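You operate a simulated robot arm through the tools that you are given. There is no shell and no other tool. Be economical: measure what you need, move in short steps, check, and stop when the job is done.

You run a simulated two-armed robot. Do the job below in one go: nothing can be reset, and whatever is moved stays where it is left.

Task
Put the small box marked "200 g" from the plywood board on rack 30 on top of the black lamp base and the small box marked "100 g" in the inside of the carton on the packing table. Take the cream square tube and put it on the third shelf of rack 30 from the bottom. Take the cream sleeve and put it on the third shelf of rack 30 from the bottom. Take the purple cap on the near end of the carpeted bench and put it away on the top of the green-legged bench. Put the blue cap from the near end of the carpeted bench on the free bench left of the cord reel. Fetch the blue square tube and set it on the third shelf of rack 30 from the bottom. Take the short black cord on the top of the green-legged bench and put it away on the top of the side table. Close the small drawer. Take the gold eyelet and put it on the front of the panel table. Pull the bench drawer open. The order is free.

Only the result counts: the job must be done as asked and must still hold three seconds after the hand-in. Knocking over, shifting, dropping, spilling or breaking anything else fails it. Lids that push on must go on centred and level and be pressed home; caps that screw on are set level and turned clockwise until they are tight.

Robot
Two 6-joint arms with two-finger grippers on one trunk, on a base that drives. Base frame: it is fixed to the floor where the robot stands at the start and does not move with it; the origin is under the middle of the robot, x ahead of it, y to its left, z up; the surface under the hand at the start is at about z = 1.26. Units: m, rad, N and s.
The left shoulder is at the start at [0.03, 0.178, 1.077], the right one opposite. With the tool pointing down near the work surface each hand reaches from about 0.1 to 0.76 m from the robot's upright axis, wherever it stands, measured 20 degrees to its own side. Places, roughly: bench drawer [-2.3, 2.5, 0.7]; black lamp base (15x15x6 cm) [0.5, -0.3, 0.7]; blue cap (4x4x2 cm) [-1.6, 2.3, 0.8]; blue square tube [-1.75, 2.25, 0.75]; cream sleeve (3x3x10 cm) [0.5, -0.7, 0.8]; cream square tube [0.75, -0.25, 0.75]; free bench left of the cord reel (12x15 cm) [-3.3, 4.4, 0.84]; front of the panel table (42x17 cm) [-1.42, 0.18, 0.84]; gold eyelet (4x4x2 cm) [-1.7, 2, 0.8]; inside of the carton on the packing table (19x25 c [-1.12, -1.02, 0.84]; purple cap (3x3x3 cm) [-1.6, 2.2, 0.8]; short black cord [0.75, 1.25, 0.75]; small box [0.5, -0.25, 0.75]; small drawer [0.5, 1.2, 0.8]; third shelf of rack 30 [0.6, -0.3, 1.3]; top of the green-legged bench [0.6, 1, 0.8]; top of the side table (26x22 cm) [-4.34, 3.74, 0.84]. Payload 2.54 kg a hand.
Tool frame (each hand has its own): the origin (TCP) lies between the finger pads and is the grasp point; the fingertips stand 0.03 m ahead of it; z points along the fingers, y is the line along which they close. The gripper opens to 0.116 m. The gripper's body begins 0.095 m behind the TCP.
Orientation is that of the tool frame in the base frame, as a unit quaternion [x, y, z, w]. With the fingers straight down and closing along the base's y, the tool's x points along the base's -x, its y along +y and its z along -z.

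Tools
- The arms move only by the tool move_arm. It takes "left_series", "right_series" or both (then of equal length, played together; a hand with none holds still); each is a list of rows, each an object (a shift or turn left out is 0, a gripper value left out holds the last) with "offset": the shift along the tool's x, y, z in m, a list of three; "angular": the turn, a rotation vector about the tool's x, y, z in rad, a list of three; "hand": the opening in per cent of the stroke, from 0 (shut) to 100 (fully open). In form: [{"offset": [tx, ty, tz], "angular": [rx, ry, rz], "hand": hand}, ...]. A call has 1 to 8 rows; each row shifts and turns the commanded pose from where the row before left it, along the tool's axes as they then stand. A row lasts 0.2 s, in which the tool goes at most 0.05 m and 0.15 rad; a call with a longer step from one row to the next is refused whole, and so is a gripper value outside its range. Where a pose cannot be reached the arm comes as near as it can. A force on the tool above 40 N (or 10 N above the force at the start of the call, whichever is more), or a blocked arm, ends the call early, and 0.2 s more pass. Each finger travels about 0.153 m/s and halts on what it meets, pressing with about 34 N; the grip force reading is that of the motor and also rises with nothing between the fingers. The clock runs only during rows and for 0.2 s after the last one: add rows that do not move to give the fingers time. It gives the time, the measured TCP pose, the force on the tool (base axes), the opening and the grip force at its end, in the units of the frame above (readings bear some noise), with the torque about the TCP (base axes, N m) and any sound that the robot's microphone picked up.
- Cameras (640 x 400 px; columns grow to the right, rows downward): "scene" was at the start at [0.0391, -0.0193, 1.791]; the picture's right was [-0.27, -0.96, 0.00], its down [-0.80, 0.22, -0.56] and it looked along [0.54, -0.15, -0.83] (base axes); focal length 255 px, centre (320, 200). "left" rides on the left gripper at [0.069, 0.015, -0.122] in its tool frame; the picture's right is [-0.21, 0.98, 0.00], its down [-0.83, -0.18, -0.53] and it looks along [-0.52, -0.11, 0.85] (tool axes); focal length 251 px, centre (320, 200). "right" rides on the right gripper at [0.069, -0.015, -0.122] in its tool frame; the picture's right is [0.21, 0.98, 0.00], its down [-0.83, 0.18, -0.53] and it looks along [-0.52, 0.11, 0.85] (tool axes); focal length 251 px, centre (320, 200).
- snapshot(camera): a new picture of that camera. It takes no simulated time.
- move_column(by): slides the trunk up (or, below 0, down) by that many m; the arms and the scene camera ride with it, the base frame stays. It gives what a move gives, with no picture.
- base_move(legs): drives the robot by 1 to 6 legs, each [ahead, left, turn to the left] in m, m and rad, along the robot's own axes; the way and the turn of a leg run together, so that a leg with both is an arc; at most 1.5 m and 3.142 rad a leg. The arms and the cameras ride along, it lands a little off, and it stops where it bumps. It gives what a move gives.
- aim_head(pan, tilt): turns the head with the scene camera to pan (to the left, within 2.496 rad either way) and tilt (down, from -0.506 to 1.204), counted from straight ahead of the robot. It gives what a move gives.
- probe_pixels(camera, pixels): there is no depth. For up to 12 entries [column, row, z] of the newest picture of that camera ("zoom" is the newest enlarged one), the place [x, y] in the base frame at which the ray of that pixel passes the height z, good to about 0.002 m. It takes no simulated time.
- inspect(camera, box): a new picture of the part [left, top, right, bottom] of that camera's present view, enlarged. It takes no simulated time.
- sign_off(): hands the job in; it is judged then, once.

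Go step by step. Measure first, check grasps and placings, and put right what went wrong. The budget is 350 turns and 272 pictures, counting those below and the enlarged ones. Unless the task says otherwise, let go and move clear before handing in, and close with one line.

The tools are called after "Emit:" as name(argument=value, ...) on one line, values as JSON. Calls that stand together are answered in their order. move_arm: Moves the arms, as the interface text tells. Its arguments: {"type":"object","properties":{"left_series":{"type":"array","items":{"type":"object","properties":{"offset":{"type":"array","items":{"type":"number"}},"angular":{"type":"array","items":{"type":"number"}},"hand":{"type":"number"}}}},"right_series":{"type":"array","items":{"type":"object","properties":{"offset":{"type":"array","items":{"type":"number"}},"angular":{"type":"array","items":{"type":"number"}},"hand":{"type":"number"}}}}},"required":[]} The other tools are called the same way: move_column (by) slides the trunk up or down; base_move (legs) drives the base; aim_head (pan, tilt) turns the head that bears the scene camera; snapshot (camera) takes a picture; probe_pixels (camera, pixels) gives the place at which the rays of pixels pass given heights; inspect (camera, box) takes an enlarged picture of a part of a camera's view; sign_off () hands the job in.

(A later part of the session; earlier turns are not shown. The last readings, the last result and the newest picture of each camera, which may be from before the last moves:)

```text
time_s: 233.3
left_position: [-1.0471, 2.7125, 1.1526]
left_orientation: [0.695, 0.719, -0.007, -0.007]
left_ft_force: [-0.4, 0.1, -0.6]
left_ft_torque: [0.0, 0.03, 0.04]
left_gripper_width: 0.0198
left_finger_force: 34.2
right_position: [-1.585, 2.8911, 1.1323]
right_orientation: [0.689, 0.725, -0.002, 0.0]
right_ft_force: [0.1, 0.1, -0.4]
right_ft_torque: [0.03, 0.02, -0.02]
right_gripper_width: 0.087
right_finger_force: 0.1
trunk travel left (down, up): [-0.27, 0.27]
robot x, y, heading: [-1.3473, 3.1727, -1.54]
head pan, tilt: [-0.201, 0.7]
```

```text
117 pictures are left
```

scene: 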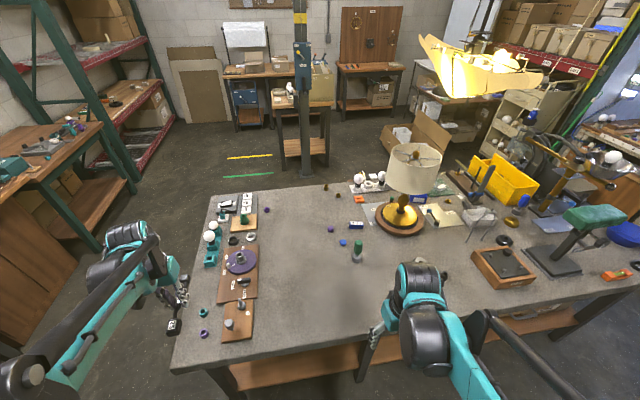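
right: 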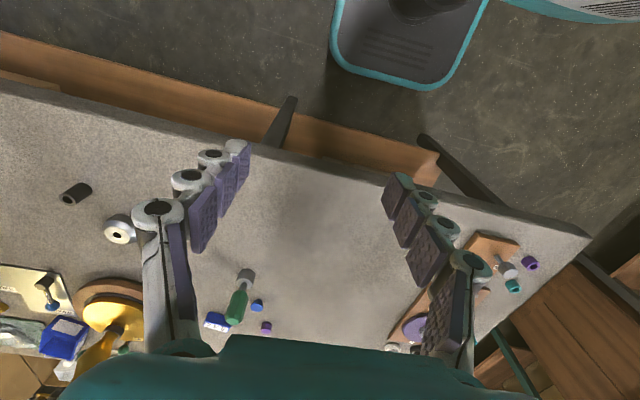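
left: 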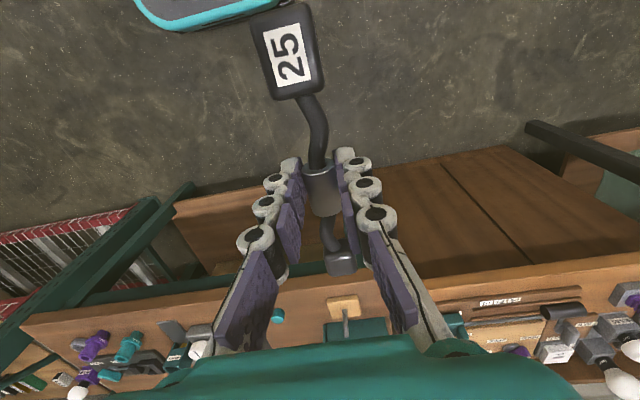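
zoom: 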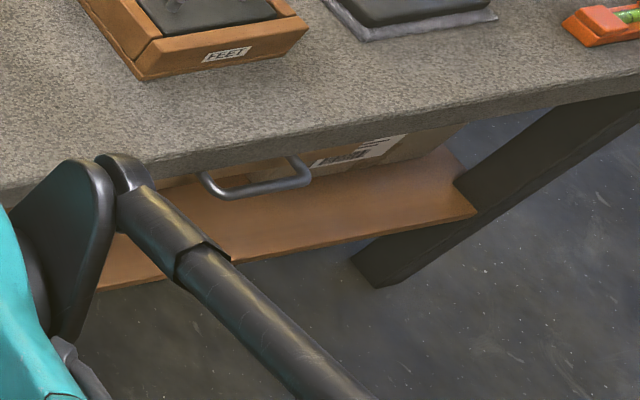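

Combining both sides' views, the bench top is at about z = 0.82, with the blue cap at (-1.614, 2.334) and the purple one at (-1.575, 2.232). The drawer handle is on the back apron. I'll move in and view from the right hand, yawed 45° to keep its camera clear of the green post.

Emit:
base_move(legs=[[0.1, 0, -0.03]])

Emit:
move_arm(right_series=[{"offset": [-0.03, 0, 0], "angular": [0, 0, 0.15], "hand": 60}, {"offset": [0, 0, 0], "angular": [0, 0, 0.15]}, {"offset": [0, 0, 0], "angular": [0, 0, 0.15]}, {"offset": [0, 0, 0], "angular": [0, 0, 0.15]}, {"offset": [0, 0, 0], "angular": [0, 0, 0.15]}])

Emit:
snapshot(camera="right")

Emit:
snapshot(camera="scene")

```text
time_s: 234.5
left_position: [-1.0589, 2.604, 1.1518]
left_orientation: [0.706, 0.709, -0.006, -0.007]
left_ft_force: [-0.2, -0.2, -1.2]
left_ft_torque: [0.06, -0.03, 0.02]
left_gripper_width: 0.0197
left_finger_force: 34.1
right_position: [-1.5908, 2.7975, 1.1328]
right_orientation: [0.699, 0.715, -0.003, 0.001]
right_ft_force: [0.3, 0.2, -0.9]
right_ft_torque: [0.04, -0.01, 0.0]
right_gripper_width: 0.0869
right_finger_force: 0.1
trunk travel left (down, up): [-0.27, 0.27]
robot x, y, heading: [-1.3498, 3.0734, -1.568]
head pan, tilt: [-0.201, 0.7]
```

```text
time_s: 235.7
left_position: [-1.0589, 2.6047, 1.1541]
left_orientation: [0.706, 0.708, -0.007, -0.007]
left_ft_force: [-0.3, -0.2, -0.1]
left_ft_torque: [0.0, 0.0, 0.01]
left_gripper_width: 0.0197
left_finger_force: 34.1
right_position: [-1.5918, 2.7687, 1.1319]
right_orientation: [0.913, 0.408, -0.002, 0.001]
right_ft_force: [0.7, -0.6, 0.1]
right_ft_torque: [-0.04, -0.01, 0.02]
right_gripper_width: 0.0695
right_finger_force: 0.1
trunk travel left (down, up): [-0.27, 0.27]
robot x, y, heading: [-1.347, 3.0726, -1.568]
head pan, tilt: [-0.201, 0.7]
```

```text
116 pictures are left
```

right: 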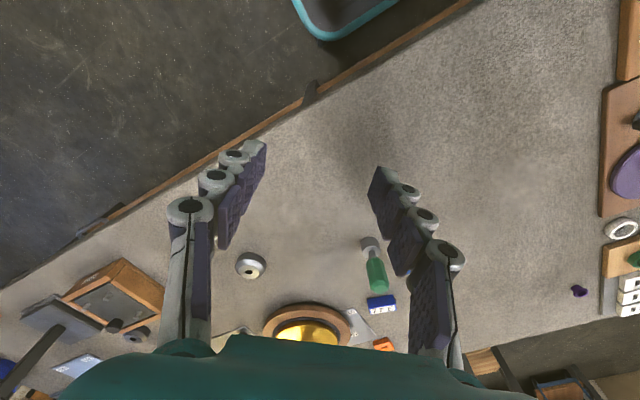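

```text
115 pictures are left
```

scene: 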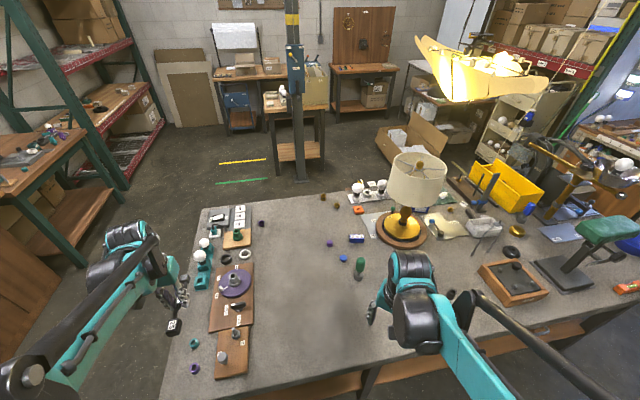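

Emit:
move_arm(right_series=[{"offset": [-0.0377, 0.0304, 0.01]}, {"offset": [-0.0377, 0.0304, 0.01]}, {"offset": [-0.0377, 0.0304, 0.01]}, {"offset": [-0.0377, 0.0304, 0.01]}, {"offset": [-0.0377, 0.0304, 0.01]}, {"offset": [-0.0377, 0.0304, 0.01]}, {"offset": [-0.0377, 0.0304, 0.01]}, {"offset": [-0.0377, 0.0304, 0.01]}])

Emit:
snapshot(camera="right")

```text
time_s: 237.5
left_position: [-1.0589, 2.6026, 1.1513]
left_orientation: [0.705, 0.709, -0.004, -0.007]
left_ft_force: [0.3, -0.9, 0.5]
left_ft_torque: [0.07, 0.01, 0.03]
left_gripper_width: 0.0198
left_finger_force: 34.0
right_position: [-1.6131, 2.3782, 1.0544]
right_orientation: [0.913, 0.409, -0.001, 0.0]
right_ft_force: [-1.0, 1.0, -0.5]
right_ft_torque: [0.04, -0.01, 0.0]
right_gripper_width: 0.0696
right_finger_force: 0.1
trunk travel left (down, up): [-0.27, 0.27]
robot x, y, heading: [-1.3477, 3.0745, -1.571]
head pan, tilt: [-0.201, 0.7]
```

```text
114 pictures are left
```

right: 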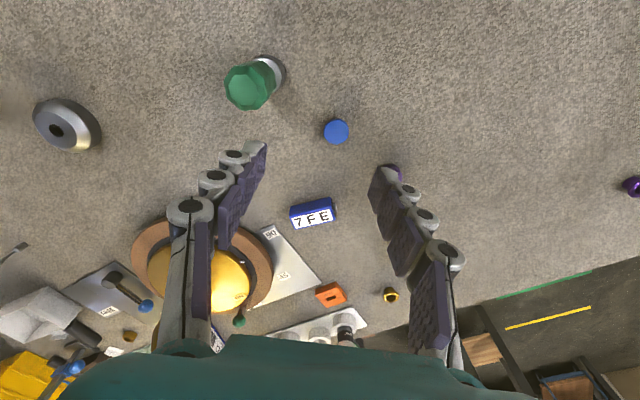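

Emit:
probe_pixels(camera="right", pixels=[[336, 131, 0.835], [336, 131, 0.825], [270, 68, 0.82], [246, 88, 0.93], [391, 172, 0.835], [312, 214, 0.835], [391, 294, 0.835]])

Emit:
inspect(camera="right", box=[200, 30, 400, 155])

```text
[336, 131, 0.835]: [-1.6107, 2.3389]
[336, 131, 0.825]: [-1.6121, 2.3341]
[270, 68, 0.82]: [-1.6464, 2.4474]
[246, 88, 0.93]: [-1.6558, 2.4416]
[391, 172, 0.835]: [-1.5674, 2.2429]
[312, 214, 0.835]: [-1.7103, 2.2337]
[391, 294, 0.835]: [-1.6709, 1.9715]
```

```text
3.20 times, centred on (300, 92) of right
```

zoom: 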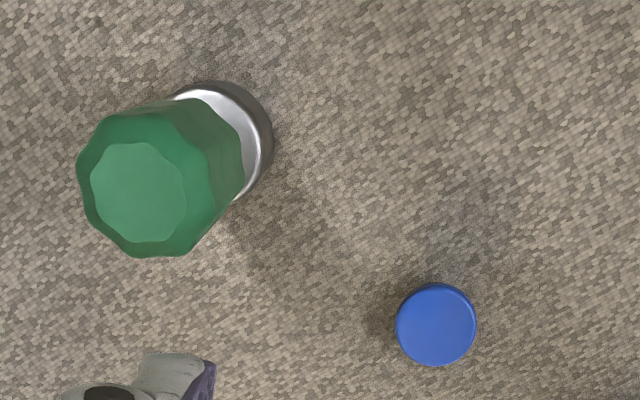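

Blue cap at (-1.611, 2.338), green post 11 cm away. Aligning and descending.

Emit:
move_arm(right_series=[{"offset": [-0.0285, 0.028, 0.02]}, {"offset": [0, 0, 0.045]}, {"offset": [0, 0, 0.045]}, {"offset": [0, 0, 0.045]}])

Emit:
snapshot(camera="right")

```text
time_s: 238.5
left_position: [-1.0591, 2.6049, 1.1515]
left_orientation: [0.706, 0.708, -0.004, -0.007]
left_ft_force: [-0.4, 0.4, -0.5]
left_ft_torque: [0.02, 0.0, 0.03]
left_gripper_width: 0.0199
left_finger_force: 34.3
right_position: [-1.607, 2.3377, 0.902]
right_orientation: [0.913, 0.408, -0.003, 0.001]
right_ft_force: [-0.1, 0.2, -0.1]
right_ft_torque: [-0.01, 0.01, 0.01]
right_gripper_width: 0.0693
right_finger_force: 0.0
trunk travel left (down, up): [-0.27, 0.27]
robot x, y, heading: [-1.3442, 3.0741, -1.563]
head pan, tilt: [-0.201, 0.7]
```

```text
112 pictures are left
```

right: 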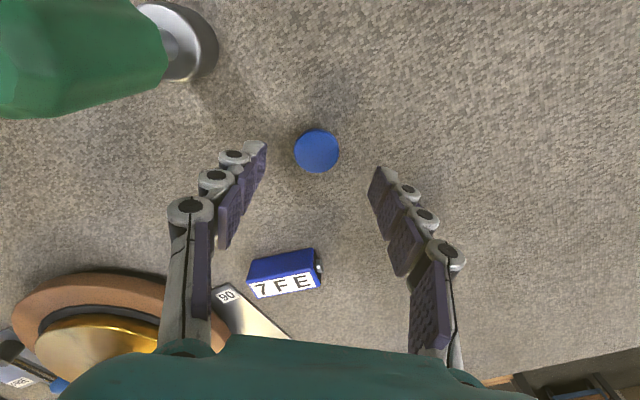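

Centred (cap at (317,151)). Final descent and grip.

Emit:
move_arm(right_series=[{"offset": [0, 0, 0.03]}, {"offset": [0, 0, 0.012]}, {"offset": [0, 0, 0.006]}])

Emit:
move_arm(right_series=[{"hand": 35}, {"hand": 15}, {"hand": 10}, {}])

Emit:
snapshot(camera="right")

```text
time_s: 239.3
left_position: [-1.0591, 2.6083, 1.1533]
left_orientation: [0.706, 0.708, -0.008, -0.006]
left_ft_force: [0.6, 0.5, -0.7]
left_ft_torque: [-0.02, 0.02, -0.05]
left_gripper_width: 0.0198
left_finger_force: 33.8
right_position: [-1.6103, 2.3414, 0.8556]
right_orientation: [0.913, 0.408, -0.004, 0.002]
right_ft_force: [-2.7, -4.4, 15.3]
right_ft_torque: [-0.21, -0.2, -0.03]
right_gripper_width: 0.0733
right_finger_force: 2.4
trunk travel left (down, up): [-0.27, 0.27]
robot x, y, heading: [-1.3471, 3.0753, -1.57]
head pan, tilt: [-0.201, 0.7]
```

```text
time_s: 239.6
left_position: [-1.0572, 2.6076, 1.154]
left_orientation: [0.706, 0.708, -0.008, -0.007]
left_ft_force: [-0.4, 0.6, -0.6]
left_ft_torque: [0.03, 0.03, -0.01]
left_gripper_width: 0.0196
left_finger_force: 33.4
right_position: [-1.6088, 2.3421, 0.859]
right_orientation: [0.913, 0.408, -0.004, 0.003]
right_ft_force: [-2.2, -3.7, 39.1]
right_ft_torque: [0.15, -0.17, 0.05]
right_gripper_width: 0.0312
right_finger_force: 39.8
trunk travel left (down, up): [-0.27, 0.27]
robot x, y, heading: [-1.3472, 3.071, -1.571]
head pan, tilt: [-0.201, 0.7]
stopped in row 1 (right hand): the force on the tool passed its limit at 45 N (the readings are from after the stop); the commanded pose is now the measured one
```

```text
111 pictures are left
```

right: 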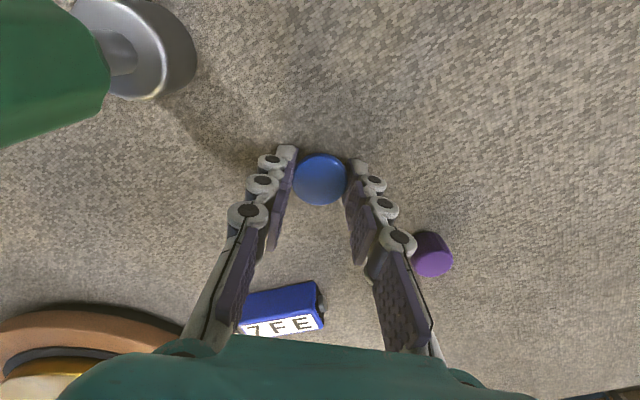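

The tips touched the carpet (table ≈ 0.827) while closing on the cap (0.031 m). I'll rise 3 mm, keep closing, then lift.

Emit:
move_arm(right_series=[{"offset": [0, 0, -0.003], "hand": 10}, {"hand": 10}, {"offset": [0, 0, -0.04]}, {"offset": [0, 0, -0.045]}, {"offset": [0, 0, -0.045]}])

Emit:
snapshot(camera="right")

```text
time_s: 240.8
left_position: [-1.0595, 2.6047, 1.1527]
left_orientation: [0.706, 0.708, -0.007, -0.006]
left_ft_force: [-0.8, -0.3, -0.8]
left_ft_torque: [-0.01, -0.02, 0.03]
left_gripper_width: 0.0197
left_finger_force: 33.9
right_position: [-1.6075, 2.3409, 0.9882]
right_orientation: [0.913, 0.408, -0.002, 0.001]
right_ft_force: [0.3, 0.2, 0.8]
right_ft_torque: [-0.01, 0.02, 0.04]
right_gripper_width: 0.0312
right_finger_force: 33.5
trunk travel left (down, up): [-0.27, 0.27]
robot x, y, heading: [-1.3471, 3.0738, -1.569]
head pan, tilt: [-0.201, 0.7]
```

```text
110 pictures are left
```

right: 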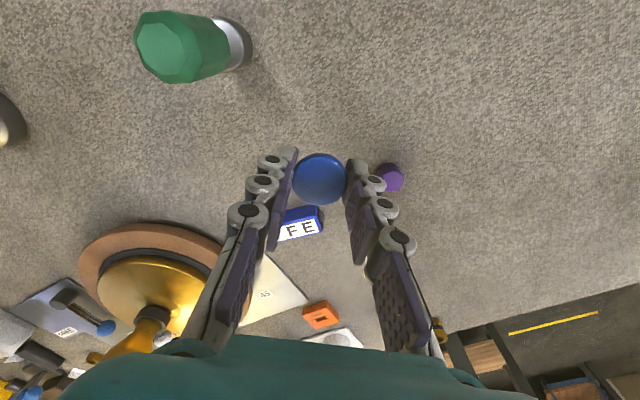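

Blue cap held. I'll raise it, retract and unwind the yaw, then look toward the free bench by the cord reel.

Emit:
move_arm(right_series=[{"offset": [0, 0, -0.045]}, {"offset": [0, 0, -0.045]}, {"offset": [0.045, 0, 0]}, {"offset": [0.045, 0, 0]}, {"offset": [0.045, 0, 0]}, {"offset": [0.045, 0, 0]}, {"offset": [0.045, -0.01, 0]}, {"offset": [0.045, -0.01, 0]}])

Emit:
move_arm(right_series=[{"offset": [0, -0.03, 0], "angular": [0, 0, -0.15]}, {"offset": [0, -0.03, 0], "angular": [0, 0, -0.15]}, {"offset": [0, -0.03, 0], "angular": [0, 0, -0.15]}, {"offset": [0, -0.02, 0], "angular": [0, 0, -0.15]}, {"offset": [0, 0, 0], "angular": [0, 0, -0.13]}])

Emit:
base_move(legs=[[-0.25, 0, 0], [0, 0, -1.571]])

Emit:
aim_head(pan=-0.5, tilt=0.5)

Emit:
snapshot(camera="scene")

```text
time_s: 242.6
left_position: [-1.0588, 2.6064, 1.1536]
left_orientation: [0.706, 0.708, -0.007, -0.007]
left_ft_force: [-0.4, 0.5, -1.0]
left_ft_torque: [-0.05, -0.02, 0.0]
left_gripper_width: 0.0198
left_finger_force: 33.9
right_position: [-1.4435, 2.5565, 1.0788]
right_orientation: [0.913, 0.408, -0.003, 0.001]
right_ft_force: [-0.2, -0.5, -0.1]
right_ft_torque: [-0.02, -0.01, 0.02]
right_gripper_width: 0.0314
right_finger_force: 34.1
trunk travel left (down, up): [-0.27, 0.27]
robot x, y, heading: [-1.3471, 3.0749, -1.569]
head pan, tilt: [-0.201, 0.7]
```

```text
time_s: 243.8
left_position: [-1.0587, 2.6039, 1.1525]
left_orientation: [0.706, 0.709, -0.006, -0.007]
left_ft_force: [0.1, -0.3, 0.0]
left_ft_torque: [0.02, 0.01, 0.0]
left_gripper_width: 0.0197
left_finger_force: 33.8
right_position: [-1.5381, 2.6086, 1.0759]
right_orientation: [0.706, 0.708, -0.003, 0.0]
right_ft_force: [0.3, 0.0, 0.2]
right_ft_torque: [0.03, 0.03, -0.02]
right_gripper_width: 0.0313
right_finger_force: 34.3
trunk travel left (down, up): [-0.27, 0.27]
robot x, y, heading: [-1.3478, 3.0763, -1.57]
head pan, tilt: [-0.201, 0.7]
```

```text
time_s: 249.4
left_position: [-1.8071, 3.0225, 1.1531]
left_orientation: [1.0, 0.021, 0.001, -0.009]
left_ft_force: [0.3, -0.2, -0.8]
left_ft_torque: [0.02, -0.02, 0.03]
left_gripper_width: 0.0197
left_finger_force: 33.9
right_position: [-1.8205, 3.5006, 1.0762]
right_orientation: [1.0, 0.017, -0.002, -0.001]
right_ft_force: [0.5, 0.5, 0.3]
right_ft_torque: [0.02, -0.02, -0.02]
right_gripper_width: 0.0311
right_finger_force: 33.8
trunk travel left (down, up): [-0.27, 0.27]
robot x, y, heading: [-1.3469, 3.3259, -3.104]
head pan, tilt: [-0.201, 0.7]
```

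```text
time_s: 250.2
left_position: [-1.8085, 3.022, 1.1523]
left_orientation: [1.0, 0.019, 0.0, -0.009]
left_ft_force: [0.7, 0.1, -0.5]
left_ft_torque: [0.0, 0.02, -0.01]
left_gripper_width: 0.0197
left_finger_force: 34.3
right_position: [-1.8211, 3.5004, 1.0752]
right_orientation: [1.0, 0.018, -0.001, -0.002]
right_ft_force: [0.0, -1.2, -1.1]
right_ft_torque: [0.04, 0.02, -0.02]
right_gripper_width: 0.0311
right_finger_force: 34.1
trunk travel left (down, up): [-0.27, 0.27]
robot x, y, heading: [-1.3465, 3.3265, -3.105]
head pan, tilt: [-0.499, 0.499]
```

```text
109 pictures are left
```

scene: 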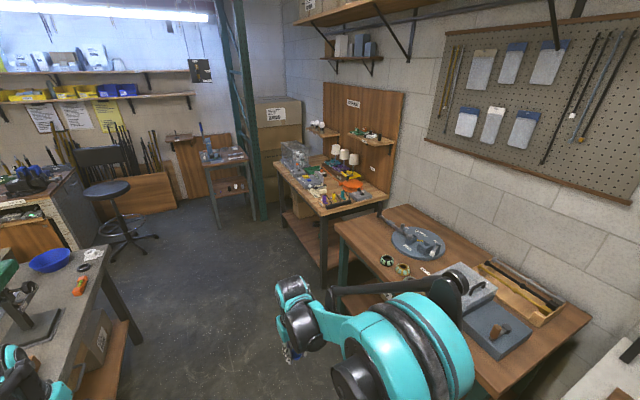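

Emit:
inspect(camera="scene", box=[320, 190, 520, 320])

Emit:
probe_pixels(camera="scene", pixels=[[418, 243, 0.84], [372, 222, 0.84], [340, 222, 0.84], [400, 206, 0.84], [225, 155, 0.84], [360, 245, 0.84], [310, 203, 0.84]])

```text
3.08 times, centred on (420, 255) of scene
```

zoom: 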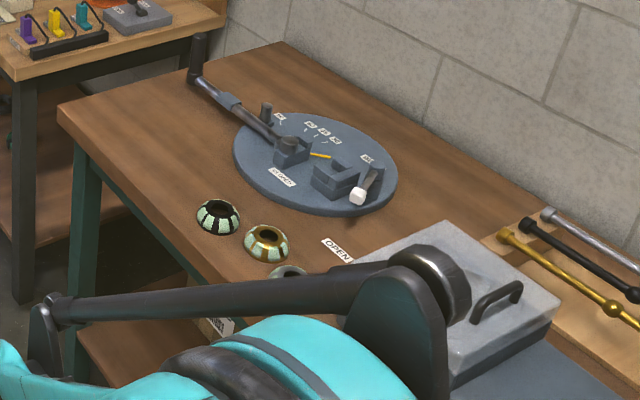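

```text
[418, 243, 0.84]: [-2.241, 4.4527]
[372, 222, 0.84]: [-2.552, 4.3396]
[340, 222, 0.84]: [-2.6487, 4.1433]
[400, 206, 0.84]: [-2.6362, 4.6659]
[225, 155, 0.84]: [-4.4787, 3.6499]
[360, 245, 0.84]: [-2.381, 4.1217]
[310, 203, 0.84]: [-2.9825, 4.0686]
```

The spot (-3.3, 4.4) is on the next, light-wood table. I'll enlarge that.

Emit:
inspect(camera="scene", box=[260, 120, 400, 220])

Emit:
inspect(camera="scene", box=[180, 110, 270, 190])

Emit:
probe_pixels(camera="scene", pixels=[[352, 186, 0.84], [335, 197, 0.84], [310, 190, 0.84], [325, 215, 0.84], [383, 196, 0.84], [280, 167, 0.84], [205, 165, 0.84], [245, 160, 0.84], [220, 150, 0.84], [212, 160, 0.84]])

```text
4.00 times, centred on (330, 170) of scene
```

zoom: 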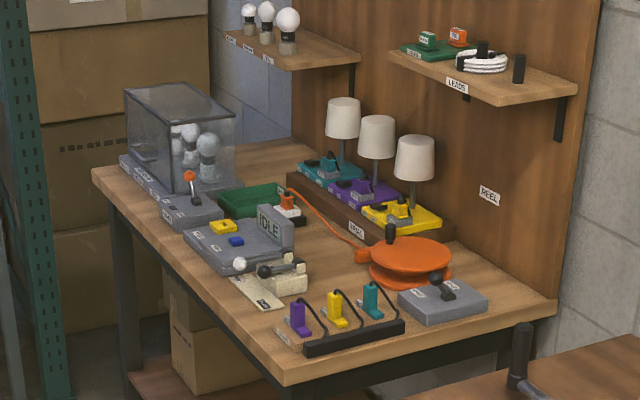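

```text
5.00 times, centred on (225, 150) of scene
```

zoom: 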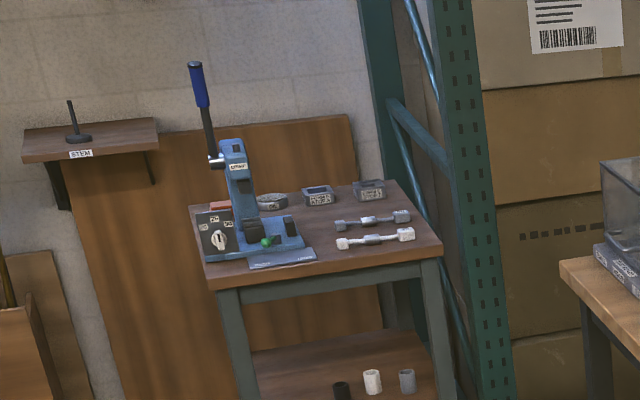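

```text
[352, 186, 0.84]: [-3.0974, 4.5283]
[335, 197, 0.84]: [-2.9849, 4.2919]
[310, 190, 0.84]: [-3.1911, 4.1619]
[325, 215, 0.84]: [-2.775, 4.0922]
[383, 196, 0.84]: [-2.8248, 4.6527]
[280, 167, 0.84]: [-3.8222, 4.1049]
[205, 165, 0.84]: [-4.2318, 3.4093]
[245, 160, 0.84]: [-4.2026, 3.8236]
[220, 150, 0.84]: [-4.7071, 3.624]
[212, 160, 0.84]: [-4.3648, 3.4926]
```

The cord reel is the orange one at (-3.1, 4.53); the free spot is left of it. I'll tuck the left hand and drive along the aisle, checking the stool's place first.

Emit:
probe_pixels(camera="scene", pixels=[[158, 238, 0.0], [145, 250, 0.0], [112, 265, 0.0], [245, 222, 0.0], [220, 225, 0.0]])

Emit:
move_arm(left_series=[{"offset": [0.045, 0, 0]}, {"offset": [0.045, 0, 0]}, {"offset": [0.045, 0, -0.01]}, {"offset": [0.045, 0, -0.01]}, {"offset": [0.045, 0, -0.01]}])

```text
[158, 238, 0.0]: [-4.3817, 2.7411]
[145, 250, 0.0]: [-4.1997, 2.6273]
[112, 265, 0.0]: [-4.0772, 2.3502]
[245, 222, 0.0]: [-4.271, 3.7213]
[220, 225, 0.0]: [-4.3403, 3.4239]
```

```text
time_s: 251.4
left_position: [-1.5793, 3.0301, 1.1844]
left_orientation: [1.0, 0.019, 0.0, -0.009]
left_ft_force: [0.7, 0.2, -0.8]
left_ft_torque: [0.0, 0.01, 0.0]
left_gripper_width: 0.0197
left_finger_force: 33.7
right_position: [-1.8193, 3.5014, 1.0771]
right_orientation: [1.0, 0.018, -0.004, -0.002]
right_ft_force: [0.1, 0.5, -0.3]
right_ft_torque: [-0.04, 0.05, -0.04]
right_gripper_width: 0.0313
right_finger_force: 34.1
trunk travel left (down, up): [-0.27, 0.27]
robot x, y, heading: [-1.3502, 3.3274, -3.105]
head pan, tilt: [-0.499, 0.499]
```

Emit:
move_column(by=0.1)

Emit:
base_move(legs=[[1.1, 0, -0.036], [1.05, 0, 0], [0, 0, -1.571]])

Emit:
aim_head(pan=-0.1, tilt=0.7)

Emit:
snapshot(camera="scene")

```text
time_s: 252.7
left_position: [-1.5814, 3.0289, 1.2819]
left_orientation: [1.0, 0.019, -0.001, -0.01]
left_ft_force: [0.5, 0.2, -1.4]
left_ft_torque: [0.02, 0.01, -0.02]
left_gripper_width: 0.0198
left_finger_force: 34.0
right_position: [-1.8199, 3.5013, 1.1761]
right_orientation: [1.0, 0.018, -0.002, -0.001]
right_ft_force: [-0.2, -1.3, 0.1]
right_ft_torque: [-0.01, 0.03, 0.0]
right_gripper_width: 0.0312
right_finger_force: 33.7
trunk travel left (down, up): [-0.37, 0.17]
robot x, y, heading: [-1.3512, 3.3263, -3.105]
head pan, tilt: [-0.499, 0.499]
```

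```text
time_s: 267.1
left_position: [-3.7686, 3.531, 1.2833]
left_orientation: [0.707, -0.707, 0.007, -0.007]
left_ft_force: [0.4, 0.2, -0.8]
left_ft_torque: [0.01, 0.02, -0.02]
left_gripper_width: 0.0198
left_finger_force: 34.4
right_position: [-3.2889, 3.7516, 1.1752]
right_orientation: [-0.705, 0.709, 0.0, 0.002]
right_ft_force: [-0.2, 0.8, -0.4]
right_ft_torque: [-0.02, 0.0, 0.0]
right_gripper_width: 0.0313
right_finger_force: 34.4
trunk travel left (down, up): [-0.37, 0.17]
robot x, y, heading: [-3.4828, 3.2886, 1.563]
head pan, tilt: [-0.499, 0.499]
```

```text
time_s: 268.0
left_position: [-3.7691, 3.5328, 1.2831]
left_orientation: [0.707, -0.707, 0.008, -0.007]
left_ft_force: [-0.6, 0.6, -1.0]
left_ft_torque: [-0.01, 0.01, 0.0]
left_gripper_width: 0.0197
left_finger_force: 34.2
right_position: [-3.2888, 3.752, 1.1746]
right_orientation: [-0.706, 0.709, 0.0, 0.003]
right_ft_force: [0.4, 1.1, -0.9]
right_ft_torque: [-0.01, 0.02, -0.01]
right_gripper_width: 0.0314
right_finger_force: 33.9
trunk travel left (down, up): [-0.37, 0.17]
robot x, y, heading: [-3.4808, 3.2892, 1.566]
head pan, tilt: [-0.099, 0.7]
```

```text
105 pictures are left
```

scene: 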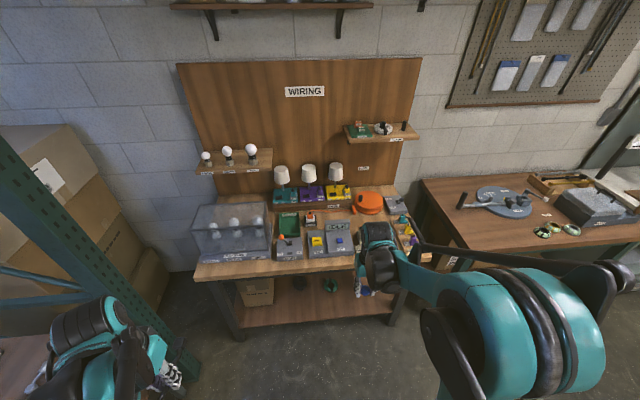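

Emit:
inspect(camera="scene", box=[270, 160, 430, 270])

Emit:
probe_pixels(camera="scene", pixels=[[368, 204, 0.86], [340, 216, 0.84], [352, 222, 0.84], [395, 192, 0.84], [205, 278, 0.84], [390, 270, 0.84]])

Emit:
snapshot(camera="right")

```text
3.64 times, centred on (350, 215) of scene
```

zoom: 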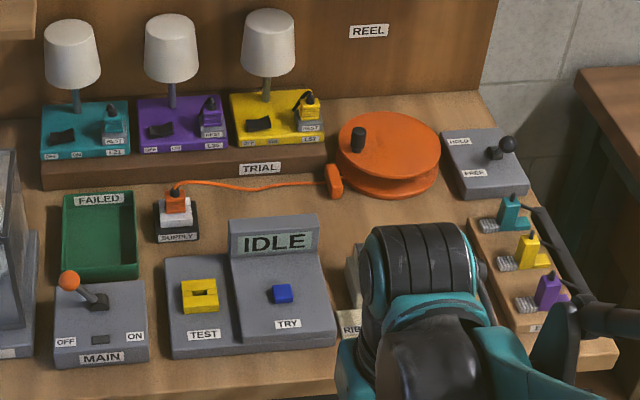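

```text
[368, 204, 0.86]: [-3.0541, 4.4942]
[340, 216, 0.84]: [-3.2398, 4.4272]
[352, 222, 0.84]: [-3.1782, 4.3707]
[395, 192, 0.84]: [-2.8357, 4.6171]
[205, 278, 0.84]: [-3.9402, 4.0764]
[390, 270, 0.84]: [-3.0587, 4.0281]
```

```text
103 pictures are left
```

right: 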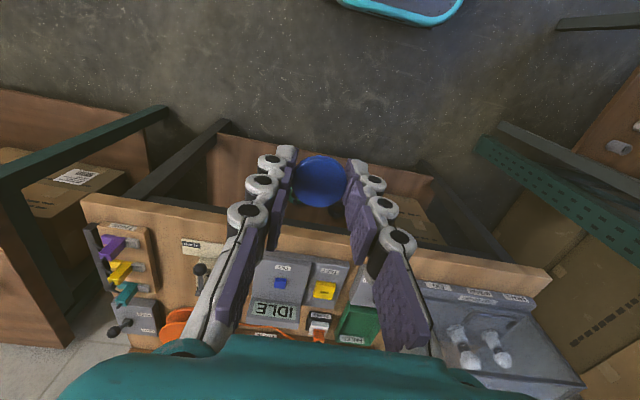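

The free wood lies behind the IDLE sign and left of the reel, at about (-3.28, 4.40). I'll drive forward and use the hand camera.

Emit:
base_move(legs=[[0.38, 0, 0]])

Emit:
move_arm(right_series=[{"offset": [-0.04, 0, 0]}, {"offset": [-0.04, 0, 0]}, {"offset": [-0.04, 0, 0]}])

Emit:
snapshot(camera="right")

Emit:
snapshot(camera="scene")

```text
time_s: 270.4
left_position: [-3.7658, 3.9171, 1.2826]
left_orientation: [-0.705, 0.709, -0.008, 0.006]
left_ft_force: [-0.2, -0.7, -0.5]
left_ft_torque: [-0.06, 0.0, -0.04]
left_gripper_width: 0.02
left_finger_force: 33.9
right_position: [-3.2839, 4.133, 1.1771]
right_orientation: [-0.704, 0.71, 0.0, 0.003]
right_ft_force: [-0.5, -0.5, 0.3]
right_ft_torque: [0.02, 0.0, 0.02]
right_gripper_width: 0.0311
right_finger_force: 34.6
trunk travel left (down, up): [-0.37, 0.17]
robot x, y, heading: [-3.4776, 3.6703, 1.56]
head pan, tilt: [-0.099, 0.7]
```

```text
time_s: 271.2
left_position: [-3.7654, 3.9188, 1.2836]
left_orientation: [-0.705, 0.709, -0.008, 0.006]
left_ft_force: [-0.1, 0.6, -0.6]
left_ft_torque: [0.0, -0.04, 0.02]
left_gripper_width: 0.0197
left_finger_force: 34.1
right_position: [-3.2845, 4.2565, 1.1754]
right_orientation: [-0.703, 0.711, 0.0, 0.002]
right_ft_force: [0.3, 0.5, -0.7]
right_ft_torque: [-0.04, 0.02, -0.02]
right_gripper_width: 0.0313
right_finger_force: 33.6
trunk travel left (down, up): [-0.37, 0.17]
robot x, y, heading: [-3.4782, 3.671, 1.56]
head pan, tilt: [-0.099, 0.7]
```

```text
102 pictures are left
```

right: 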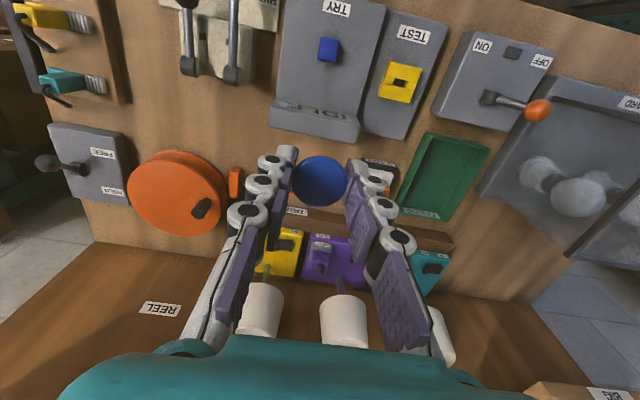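

```text
101 pictures are left
```

scene: 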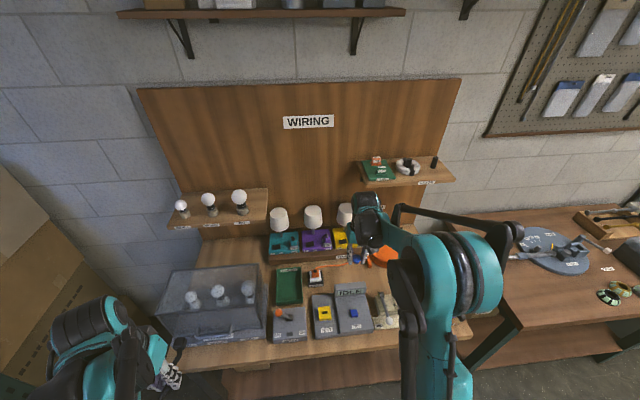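

Emit:
probe_pixels(camera="right", pixels=[[315, 138, 0.84], [275, 125, 0.84], [235, 182, 0.84], [225, 170, 0.84], [345, 216, 0.86], [250, 150, 0.84], [270, 150, 0.84], [380, 165, 0.84]])

Emit:
inspect(camera="right", box=[200, 90, 420, 240])

Emit:
inspect(camera="scene", box=[290, 220, 420, 330])

```text
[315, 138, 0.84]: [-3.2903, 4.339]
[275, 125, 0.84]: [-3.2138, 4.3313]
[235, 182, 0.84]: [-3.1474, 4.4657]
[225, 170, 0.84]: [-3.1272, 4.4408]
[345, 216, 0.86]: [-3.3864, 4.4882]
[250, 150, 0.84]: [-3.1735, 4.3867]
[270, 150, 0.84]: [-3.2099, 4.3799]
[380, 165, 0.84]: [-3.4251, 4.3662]
```

```text
2.67 times, centred on (310, 165) of right
```

zoom: 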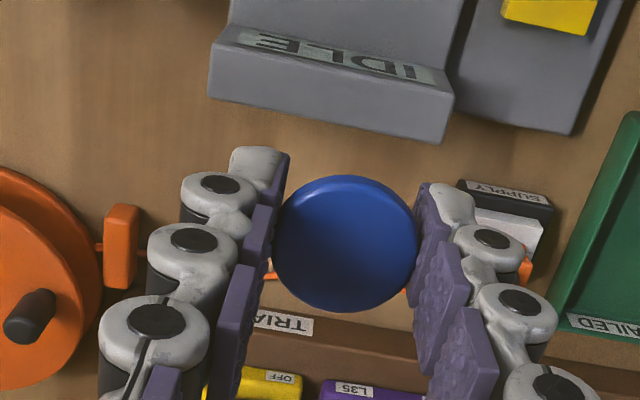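

```text
3.64 times, centred on (355, 275) of scene
```

zoom: 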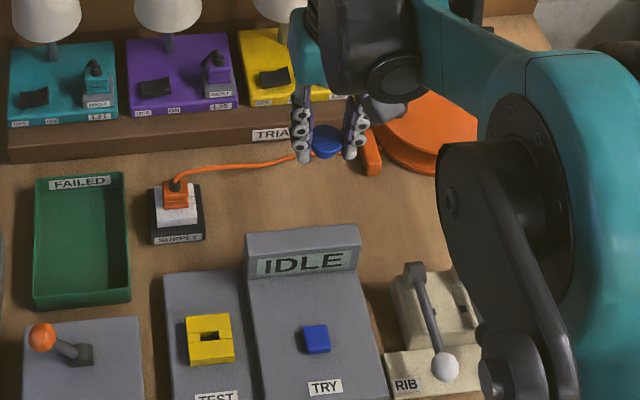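

The free zone runs from y = 4.335 to 4.455, x = -3.39 to -3.17. I'll go over (-3.283, 4.395) and descend.

Emit:
move_arm(right_series=[{"offset": [-0.046, 0, 0]}, {"offset": [-0.046, 0, 0]}, {"offset": [-0.046, 0, 0]}, {"offset": [0, 0, 0.045]}, {"offset": [0, 0, 0.045]}, {"offset": [0, 0, 0.045]}, {"offset": [0, 0, 0.045]}, {"offset": [0, 0, 0.045]}])

Emit:
snapshot(camera="right")

Emit:
inspect(camera="scene", box=[290, 220, 420, 330])

```text
time_s: 273.0
left_position: [-3.7649, 3.9175, 1.2833]
left_orientation: [-0.705, 0.709, -0.006, 0.005]
left_ft_force: [0.5, 0.8, -1.0]
left_ft_torque: [0.0, 0.06, 0.0]
left_gripper_width: 0.0201
left_finger_force: 34.2
right_position: [-3.2775, 4.3916, 0.953]
right_orientation: [-0.703, 0.711, 0.0, 0.002]
right_ft_force: [0.5, -0.7, 0.0]
right_ft_torque: [-0.03, 0.01, -0.01]
right_gripper_width: 0.0314
right_finger_force: 33.9
trunk travel left (down, up): [-0.37, 0.17]
robot x, y, heading: [-3.4765, 3.669, 1.563]
head pan, tilt: [-0.099, 0.7]
```

```text
98 pictures are left
```

right: 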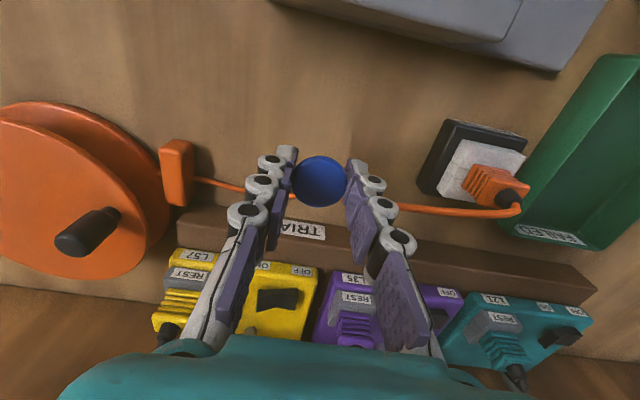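

```text
3.64 times, centred on (355, 275) of scene
```

zoom: 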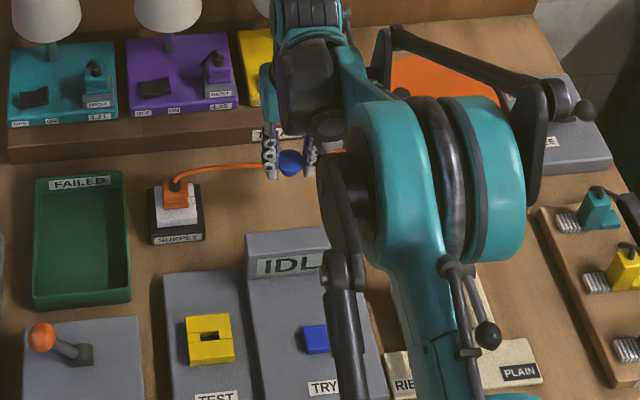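

The landing point (320,132) is bare wood, clear of the cable (row ~195). Descending.

Emit:
move_arm(right_series=[{"offset": [0, 0, 0.04]}, {"offset": [0, 0, 0.02]}, {"offset": [0, 0, 0.006]}])

Emit:
move_arm(right_series=[{"offset": [0, 0, 0.005]}])

Emit:
move_arm(right_series=[{"offset": [0, 0, 0.005]}])

```text
time_s: 273.8
left_position: [-3.7652, 3.9168, 1.2836]
left_orientation: [-0.706, 0.708, -0.006, 0.007]
left_ft_force: [0.6, 0.2, -1.4]
left_ft_torque: [-0.01, -0.03, 0.02]
left_gripper_width: 0.0197
left_finger_force: 34.3
right_position: [-3.2805, 4.3858, 0.8898]
right_orientation: [-0.704, 0.711, 0.001, 0.004]
right_ft_force: [0.4, -0.6, -0.1]
right_ft_torque: [-0.01, 0.03, 0.01]
right_gripper_width: 0.0313
right_finger_force: 33.9
right hand out of reach, approached as far as the arm can: row 3
trunk travel left (down, up): [-0.37, 0.17]
robot x, y, heading: [-3.4801, 3.6699, 1.56]
head pan, tilt: [-0.099, 0.7]
```

```text
time_s: 274.2
left_position: [-3.7661, 3.915, 1.2835]
left_orientation: [-0.704, 0.71, -0.006, 0.007]
left_ft_force: [-0.1, -0.3, -0.4]
left_ft_torque: [0.0, 0.01, -0.03]
left_gripper_width: 0.0197
left_finger_force: 34.1
right_position: [-3.2788, 4.3838, 0.8873]
right_orientation: [-0.704, 0.711, 0.0, 0.003]
right_ft_force: [0.4, -0.3, -0.2]
right_ft_torque: [0.03, 0.0, 0.01]
right_gripper_width: 0.0313
right_finger_force: 34.7
right hand out of reach, approached as far as the arm can: row 1
trunk travel left (down, up): [-0.37, 0.17]
robot x, y, heading: [-3.4776, 3.6734, 1.565]
head pan, tilt: [-0.099, 0.7]
```

```text
time_s: 274.6
left_position: [-3.7651, 3.9169, 1.2836]
left_orientation: [-0.705, 0.709, -0.008, 0.006]
left_ft_force: [-0.3, 0.3, -0.8]
left_ft_torque: [0.01, 0.0, 0.03]
left_gripper_width: 0.02
left_finger_force: 33.7
right_position: [-3.2809, 4.382, 0.8858]
right_orientation: [-0.703, 0.711, 0.001, 0.004]
right_ft_force: [0.0, 0.5, 0.1]
right_ft_torque: [0.0, 0.03, 0.01]
right_gripper_width: 0.0312
right_finger_force: 34.0
right hand out of reach, approached as far as the arm can: row 1
trunk travel left (down, up): [-0.37, 0.17]
robot x, y, heading: [-3.4809, 3.6738, 1.562]
head pan, tilt: [-0.099, 0.7]
```

At the arm's reach limit, so I'll lower the trunk in small steps instead.

Emit:
move_column(by=-0.008)

Emit:
move_column(by=-0.006)

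```text
time_s: 275.2
left_position: [-3.7655, 3.9158, 1.2758]
left_orientation: [-0.705, 0.709, -0.008, 0.006]
left_ft_force: [-0.6, 0.5, -0.1]
left_ft_torque: [0.0, -0.01, 0.0]
left_gripper_width: 0.0198
left_finger_force: 33.6
right_position: [-3.2789, 4.3825, 0.8774]
right_orientation: [-0.703, 0.711, 0.0, 0.003]
right_ft_force: [0.8, 0.0, 0.0]
right_ft_torque: [-0.04, -0.03, -0.01]
right_gripper_width: 0.0312
right_finger_force: 34.1
trunk travel left (down, up): [-0.362, 0.178]
robot x, y, heading: [-3.4766, 3.6667, 1.561]
head pan, tilt: [-0.099, 0.7]
```

```text
time_s: 275.7
left_position: [-3.7655, 3.9156, 1.2688]
left_orientation: [-0.705, 0.709, -0.007, 0.006]
left_ft_force: [0.3, 0.3, -0.7]
left_ft_torque: [-0.03, 0.01, -0.04]
left_gripper_width: 0.0197
left_finger_force: 33.6
right_position: [-3.2795, 4.3817, 0.8716]
right_orientation: [-0.704, 0.711, 0.0, 0.003]
right_ft_force: [1.0, 0.7, -0.2]
right_ft_torque: [0.0, 0.0, 0.02]
right_gripper_width: 0.0314
right_finger_force: 34.4
trunk travel left (down, up): [-0.356, 0.184]
robot x, y, heading: [-3.4754, 3.6683, 1.563]
head pan, tilt: [-0.099, 0.7]
```

Emit:
move_column(by=-0.005)

Emit:
snapshot(camera="right")

```text
time_s: 276.2
left_position: [-3.7664, 3.914, 1.2646]
left_orientation: [-0.705, 0.709, -0.006, 0.007]
left_ft_force: [1.2, -0.4, 0.1]
left_ft_torque: [-0.05, 0.01, -0.03]
left_gripper_width: 0.0201
left_finger_force: 33.3
right_position: [-3.2787, 4.382, 0.8706]
right_orientation: [-0.704, 0.711, 0.001, 0.005]
right_ft_force: [2.7, 10.5, 36.6]
right_ft_torque: [0.06, 0.38, -0.11]
right_gripper_width: 0.0313
right_finger_force: 33.9
trunk travel left (down, up): [-0.351, 0.189]
robot x, y, heading: [-3.4789, 3.6702, 1.562]
head pan, tilt: [-0.099, 0.7]
```

```text
96 pictures are left
```

right: 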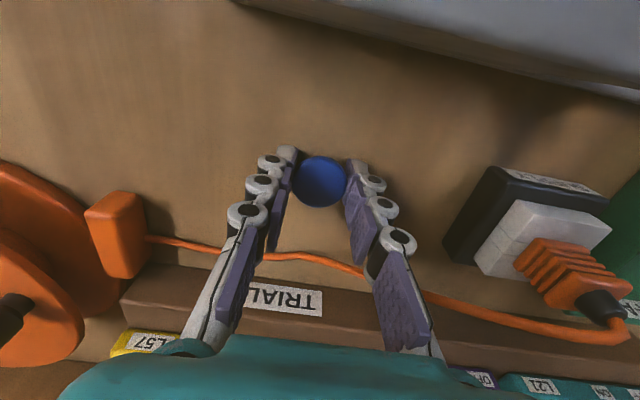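

Contact. I'll relieve slightly, open, and rise with the trunk.

Emit:
move_column(by=0.003)

Emit:
move_arm(right_series=[{"hand": 35}, {"hand": 50}, {}])

Emit:
move_column(by=0.12)

Emit:
snapshot(camera="right")

```text
time_s: 276.8
left_position: [-3.7669, 3.9155, 1.268]
left_orientation: [-0.705, 0.709, -0.007, 0.006]
left_ft_force: [-0.3, -1.2, -0.8]
left_ft_torque: [0.0, -0.02, -0.03]
left_gripper_width: 0.0198
left_finger_force: 33.9
right_position: [-3.2787, 4.3821, 0.8709]
right_orientation: [-0.703, 0.711, 0.0, 0.004]
right_ft_force: [2.4, 7.9, 14.7]
right_ft_torque: [0.08, 0.26, -0.13]
right_gripper_width: 0.0309
right_finger_force: 34.1
trunk travel left (down, up): [-0.354, 0.186]
robot x, y, heading: [-3.4801, 3.6716, 1.56]
head pan, tilt: [-0.099, 0.7]
```

```text
time_s: 277.6
left_position: [-3.7652, 3.9174, 1.2675]
left_orientation: [-0.705, 0.709, -0.007, 0.007]
left_ft_force: [0.0, 0.7, -0.6]
left_ft_torque: [0.05, 0.0, -0.02]
left_gripper_width: 0.0196
left_finger_force: 34.4
right_position: [-3.28, 4.383, 0.8692]
right_orientation: [-0.703, 0.711, 0.0, 0.003]
right_ft_force: [1.4, 0.2, -0.6]
right_ft_torque: [0.0, 0.05, 0.02]
right_gripper_width: 0.0581
right_finger_force: 0.1
trunk travel left (down, up): [-0.354, 0.186]
robot x, y, heading: [-3.4799, 3.6694, 1.562]
head pan, tilt: [-0.099, 0.7]
```

```text
time_s: 279.1
left_position: [-3.7661, 3.9169, 1.3876]
left_orientation: [-0.705, 0.709, -0.008, 0.005]
left_ft_force: [0.7, 0.1, -0.4]
left_ft_torque: [0.01, -0.02, -0.03]
left_gripper_width: 0.0198
left_finger_force: 33.9
right_position: [-3.2795, 4.3808, 0.9901]
right_orientation: [-0.703, 0.711, 0.0, 0.003]
right_ft_force: [-0.4, 0.9, 0.7]
right_ft_torque: [-0.03, 0.02, 0.0]
right_gripper_width: 0.0582
right_finger_force: 0.0
trunk travel left (down, up): [-0.474, 0.066]
robot x, y, heading: [-3.4767, 3.6712, 1.56]
head pan, tilt: [-0.099, 0.7]
```

```text
95 pictures are left
```

right: 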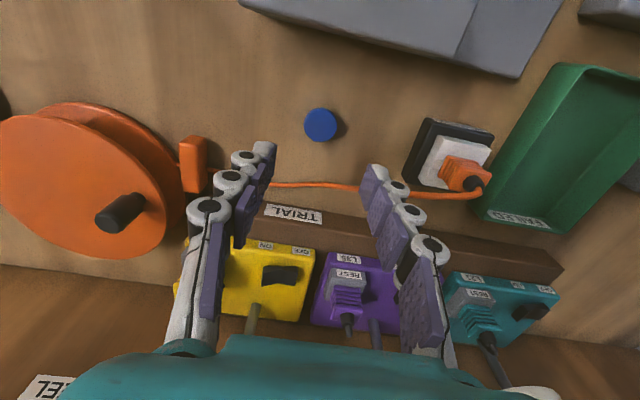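

The blue cap is on the free bench. I'll raise and retract, then head for the side table with the cord.

Emit:
move_arm(right_series=[{"offset": [0, 0, -0.045]}, {"offset": [0, 0, -0.045]}, {"offset": [0.045, 0, -0.02]}, {"offset": [0.045, 0, 0]}, {"offset": [0.045, 0, 0]}, {"offset": [0.045, 0, 0]}, {"offset": [0.045, 0, 0]}, {"offset": [0.045, 0, 0]}])

Emit:
base_move(legs=[[-0.32, 0, 0], [0, 0, 0.75]])

Emit:
aim_head(pan=0.3, tilt=0.6)

Emit:
snapshot(camera="scene")

```text
time_s: 280.9
left_position: [-3.7653, 3.9157, 1.3876]
left_orientation: [-0.705, 0.709, -0.007, 0.007]
left_ft_force: [0.7, -0.9, -1.5]
left_ft_torque: [-0.01, 0.03, 0.01]
left_gripper_width: 0.0197
left_finger_force: 34.6
right_position: [-3.2829, 4.1233, 1.1123]
right_orientation: [-0.704, 0.711, -0.001, 0.002]
right_ft_force: [-1.0, 0.6, 0.4]
right_ft_torque: [0.04, -0.02, -0.04]
right_gripper_width: 0.0582
right_finger_force: 0.0
right hand out of reach, approached as far as the arm can: row 8
trunk travel left (down, up): [-0.474, 0.066]
robot x, y, heading: [-3.4803, 3.6657, 1.563]
head pan, tilt: [-0.099, 0.7]
```

```text
time_s: 284.9
left_position: [-3.8584, 3.3412, 1.3879]
left_orientation: [0.916, -0.402, 0.005, -0.009]
left_ft_force: [0.6, 0.6, -0.5]
left_ft_torque: [0.02, -0.01, 0.03]
left_gripper_width: 0.0196
left_finger_force: 34.0
right_position: [-3.6468, 3.8235, 1.1126]
right_orientation: [0.915, -0.403, -0.001, -0.002]
right_ft_force: [0.1, -0.3, 0.5]
right_ft_torque: [-0.02, 0.0, -0.02]
right_gripper_width: 0.0579
right_finger_force: 0.0
trunk travel left (down, up): [-0.474, 0.066]
robot x, y, heading: [-3.4772, 3.3578, 2.31]
head pan, tilt: [-0.099, 0.7]
```

```text
time_s: 285.8
left_position: [-3.8592, 3.3397, 1.3872]
left_orientation: [0.915, -0.402, 0.005, -0.009]
left_ft_force: [-0.7, 0.1, -0.8]
left_ft_torque: [-0.02, 0.01, 0.01]
left_gripper_width: 0.0197
left_finger_force: 34.2
right_position: [-3.6474, 3.8231, 1.1117]
right_orientation: [0.915, -0.404, 0.0, -0.001]
right_ft_force: [0.2, -0.8, -0.3]
right_ft_torque: [-0.01, -0.02, -0.01]
right_gripper_width: 0.058
right_finger_force: 0.1
trunk travel left (down, up): [-0.474, 0.066]
robot x, y, heading: [-3.4808, 3.3575, 2.311]
head pan, tilt: [0.3, 0.6]
```

```text
94 pictures are left
```

scene: 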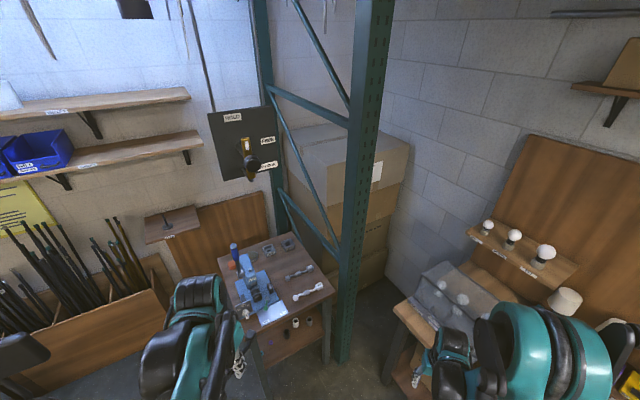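

Emit:
inspect(camera="scene", box=[200, 210, 360, 340])

Emit:
probe_pixels(camera="scene", pixels=[[335, 290, 0.84], [293, 235, 0.84], [262, 330, 0.84], [222, 258, 0.84], [300, 270, 0.84], [310, 292, 0.84], [342, 362, 0.0], [330, 362, 0.0], [265, 310, 0.84]])

```text
3.08 times, centred on (280, 275) of scene
```

zoom: 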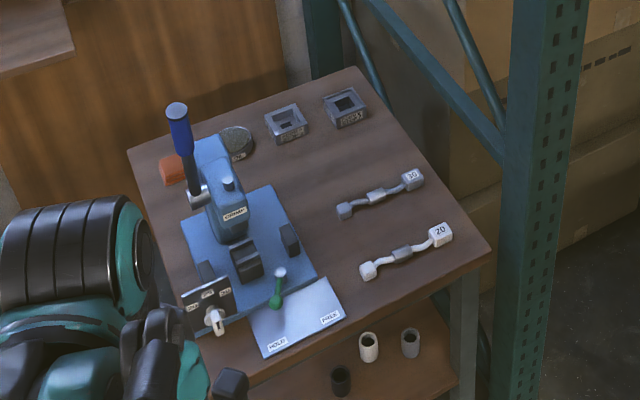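

```text
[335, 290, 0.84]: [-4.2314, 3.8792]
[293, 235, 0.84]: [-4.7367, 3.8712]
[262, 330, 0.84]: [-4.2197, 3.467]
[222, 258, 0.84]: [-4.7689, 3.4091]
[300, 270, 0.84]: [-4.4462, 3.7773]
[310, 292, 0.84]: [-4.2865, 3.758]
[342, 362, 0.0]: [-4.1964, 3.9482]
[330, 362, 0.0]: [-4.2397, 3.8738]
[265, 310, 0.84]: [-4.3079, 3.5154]
```

Emit:
probe_pixels(camera="zoom", pixels=[[345, 211, 0.83], [412, 180, 0.83], [376, 196, 0.83], [367, 271, 0.83], [440, 236, 0.83], [402, 254, 0.83], [345, 318, 0.82], [327, 278, 0.82], [300, 235, 0.82], [490, 248, 0.82], [285, 125, 0.84], [345, 110, 0.84]])

```text
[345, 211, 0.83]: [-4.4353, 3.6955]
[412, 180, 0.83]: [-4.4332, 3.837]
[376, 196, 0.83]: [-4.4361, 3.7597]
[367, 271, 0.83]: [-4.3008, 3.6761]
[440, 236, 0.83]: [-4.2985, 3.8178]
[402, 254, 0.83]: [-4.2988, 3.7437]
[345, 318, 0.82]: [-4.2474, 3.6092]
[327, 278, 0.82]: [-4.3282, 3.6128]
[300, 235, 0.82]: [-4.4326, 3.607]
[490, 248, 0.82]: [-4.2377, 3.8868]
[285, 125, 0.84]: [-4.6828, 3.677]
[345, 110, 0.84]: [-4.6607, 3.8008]
```

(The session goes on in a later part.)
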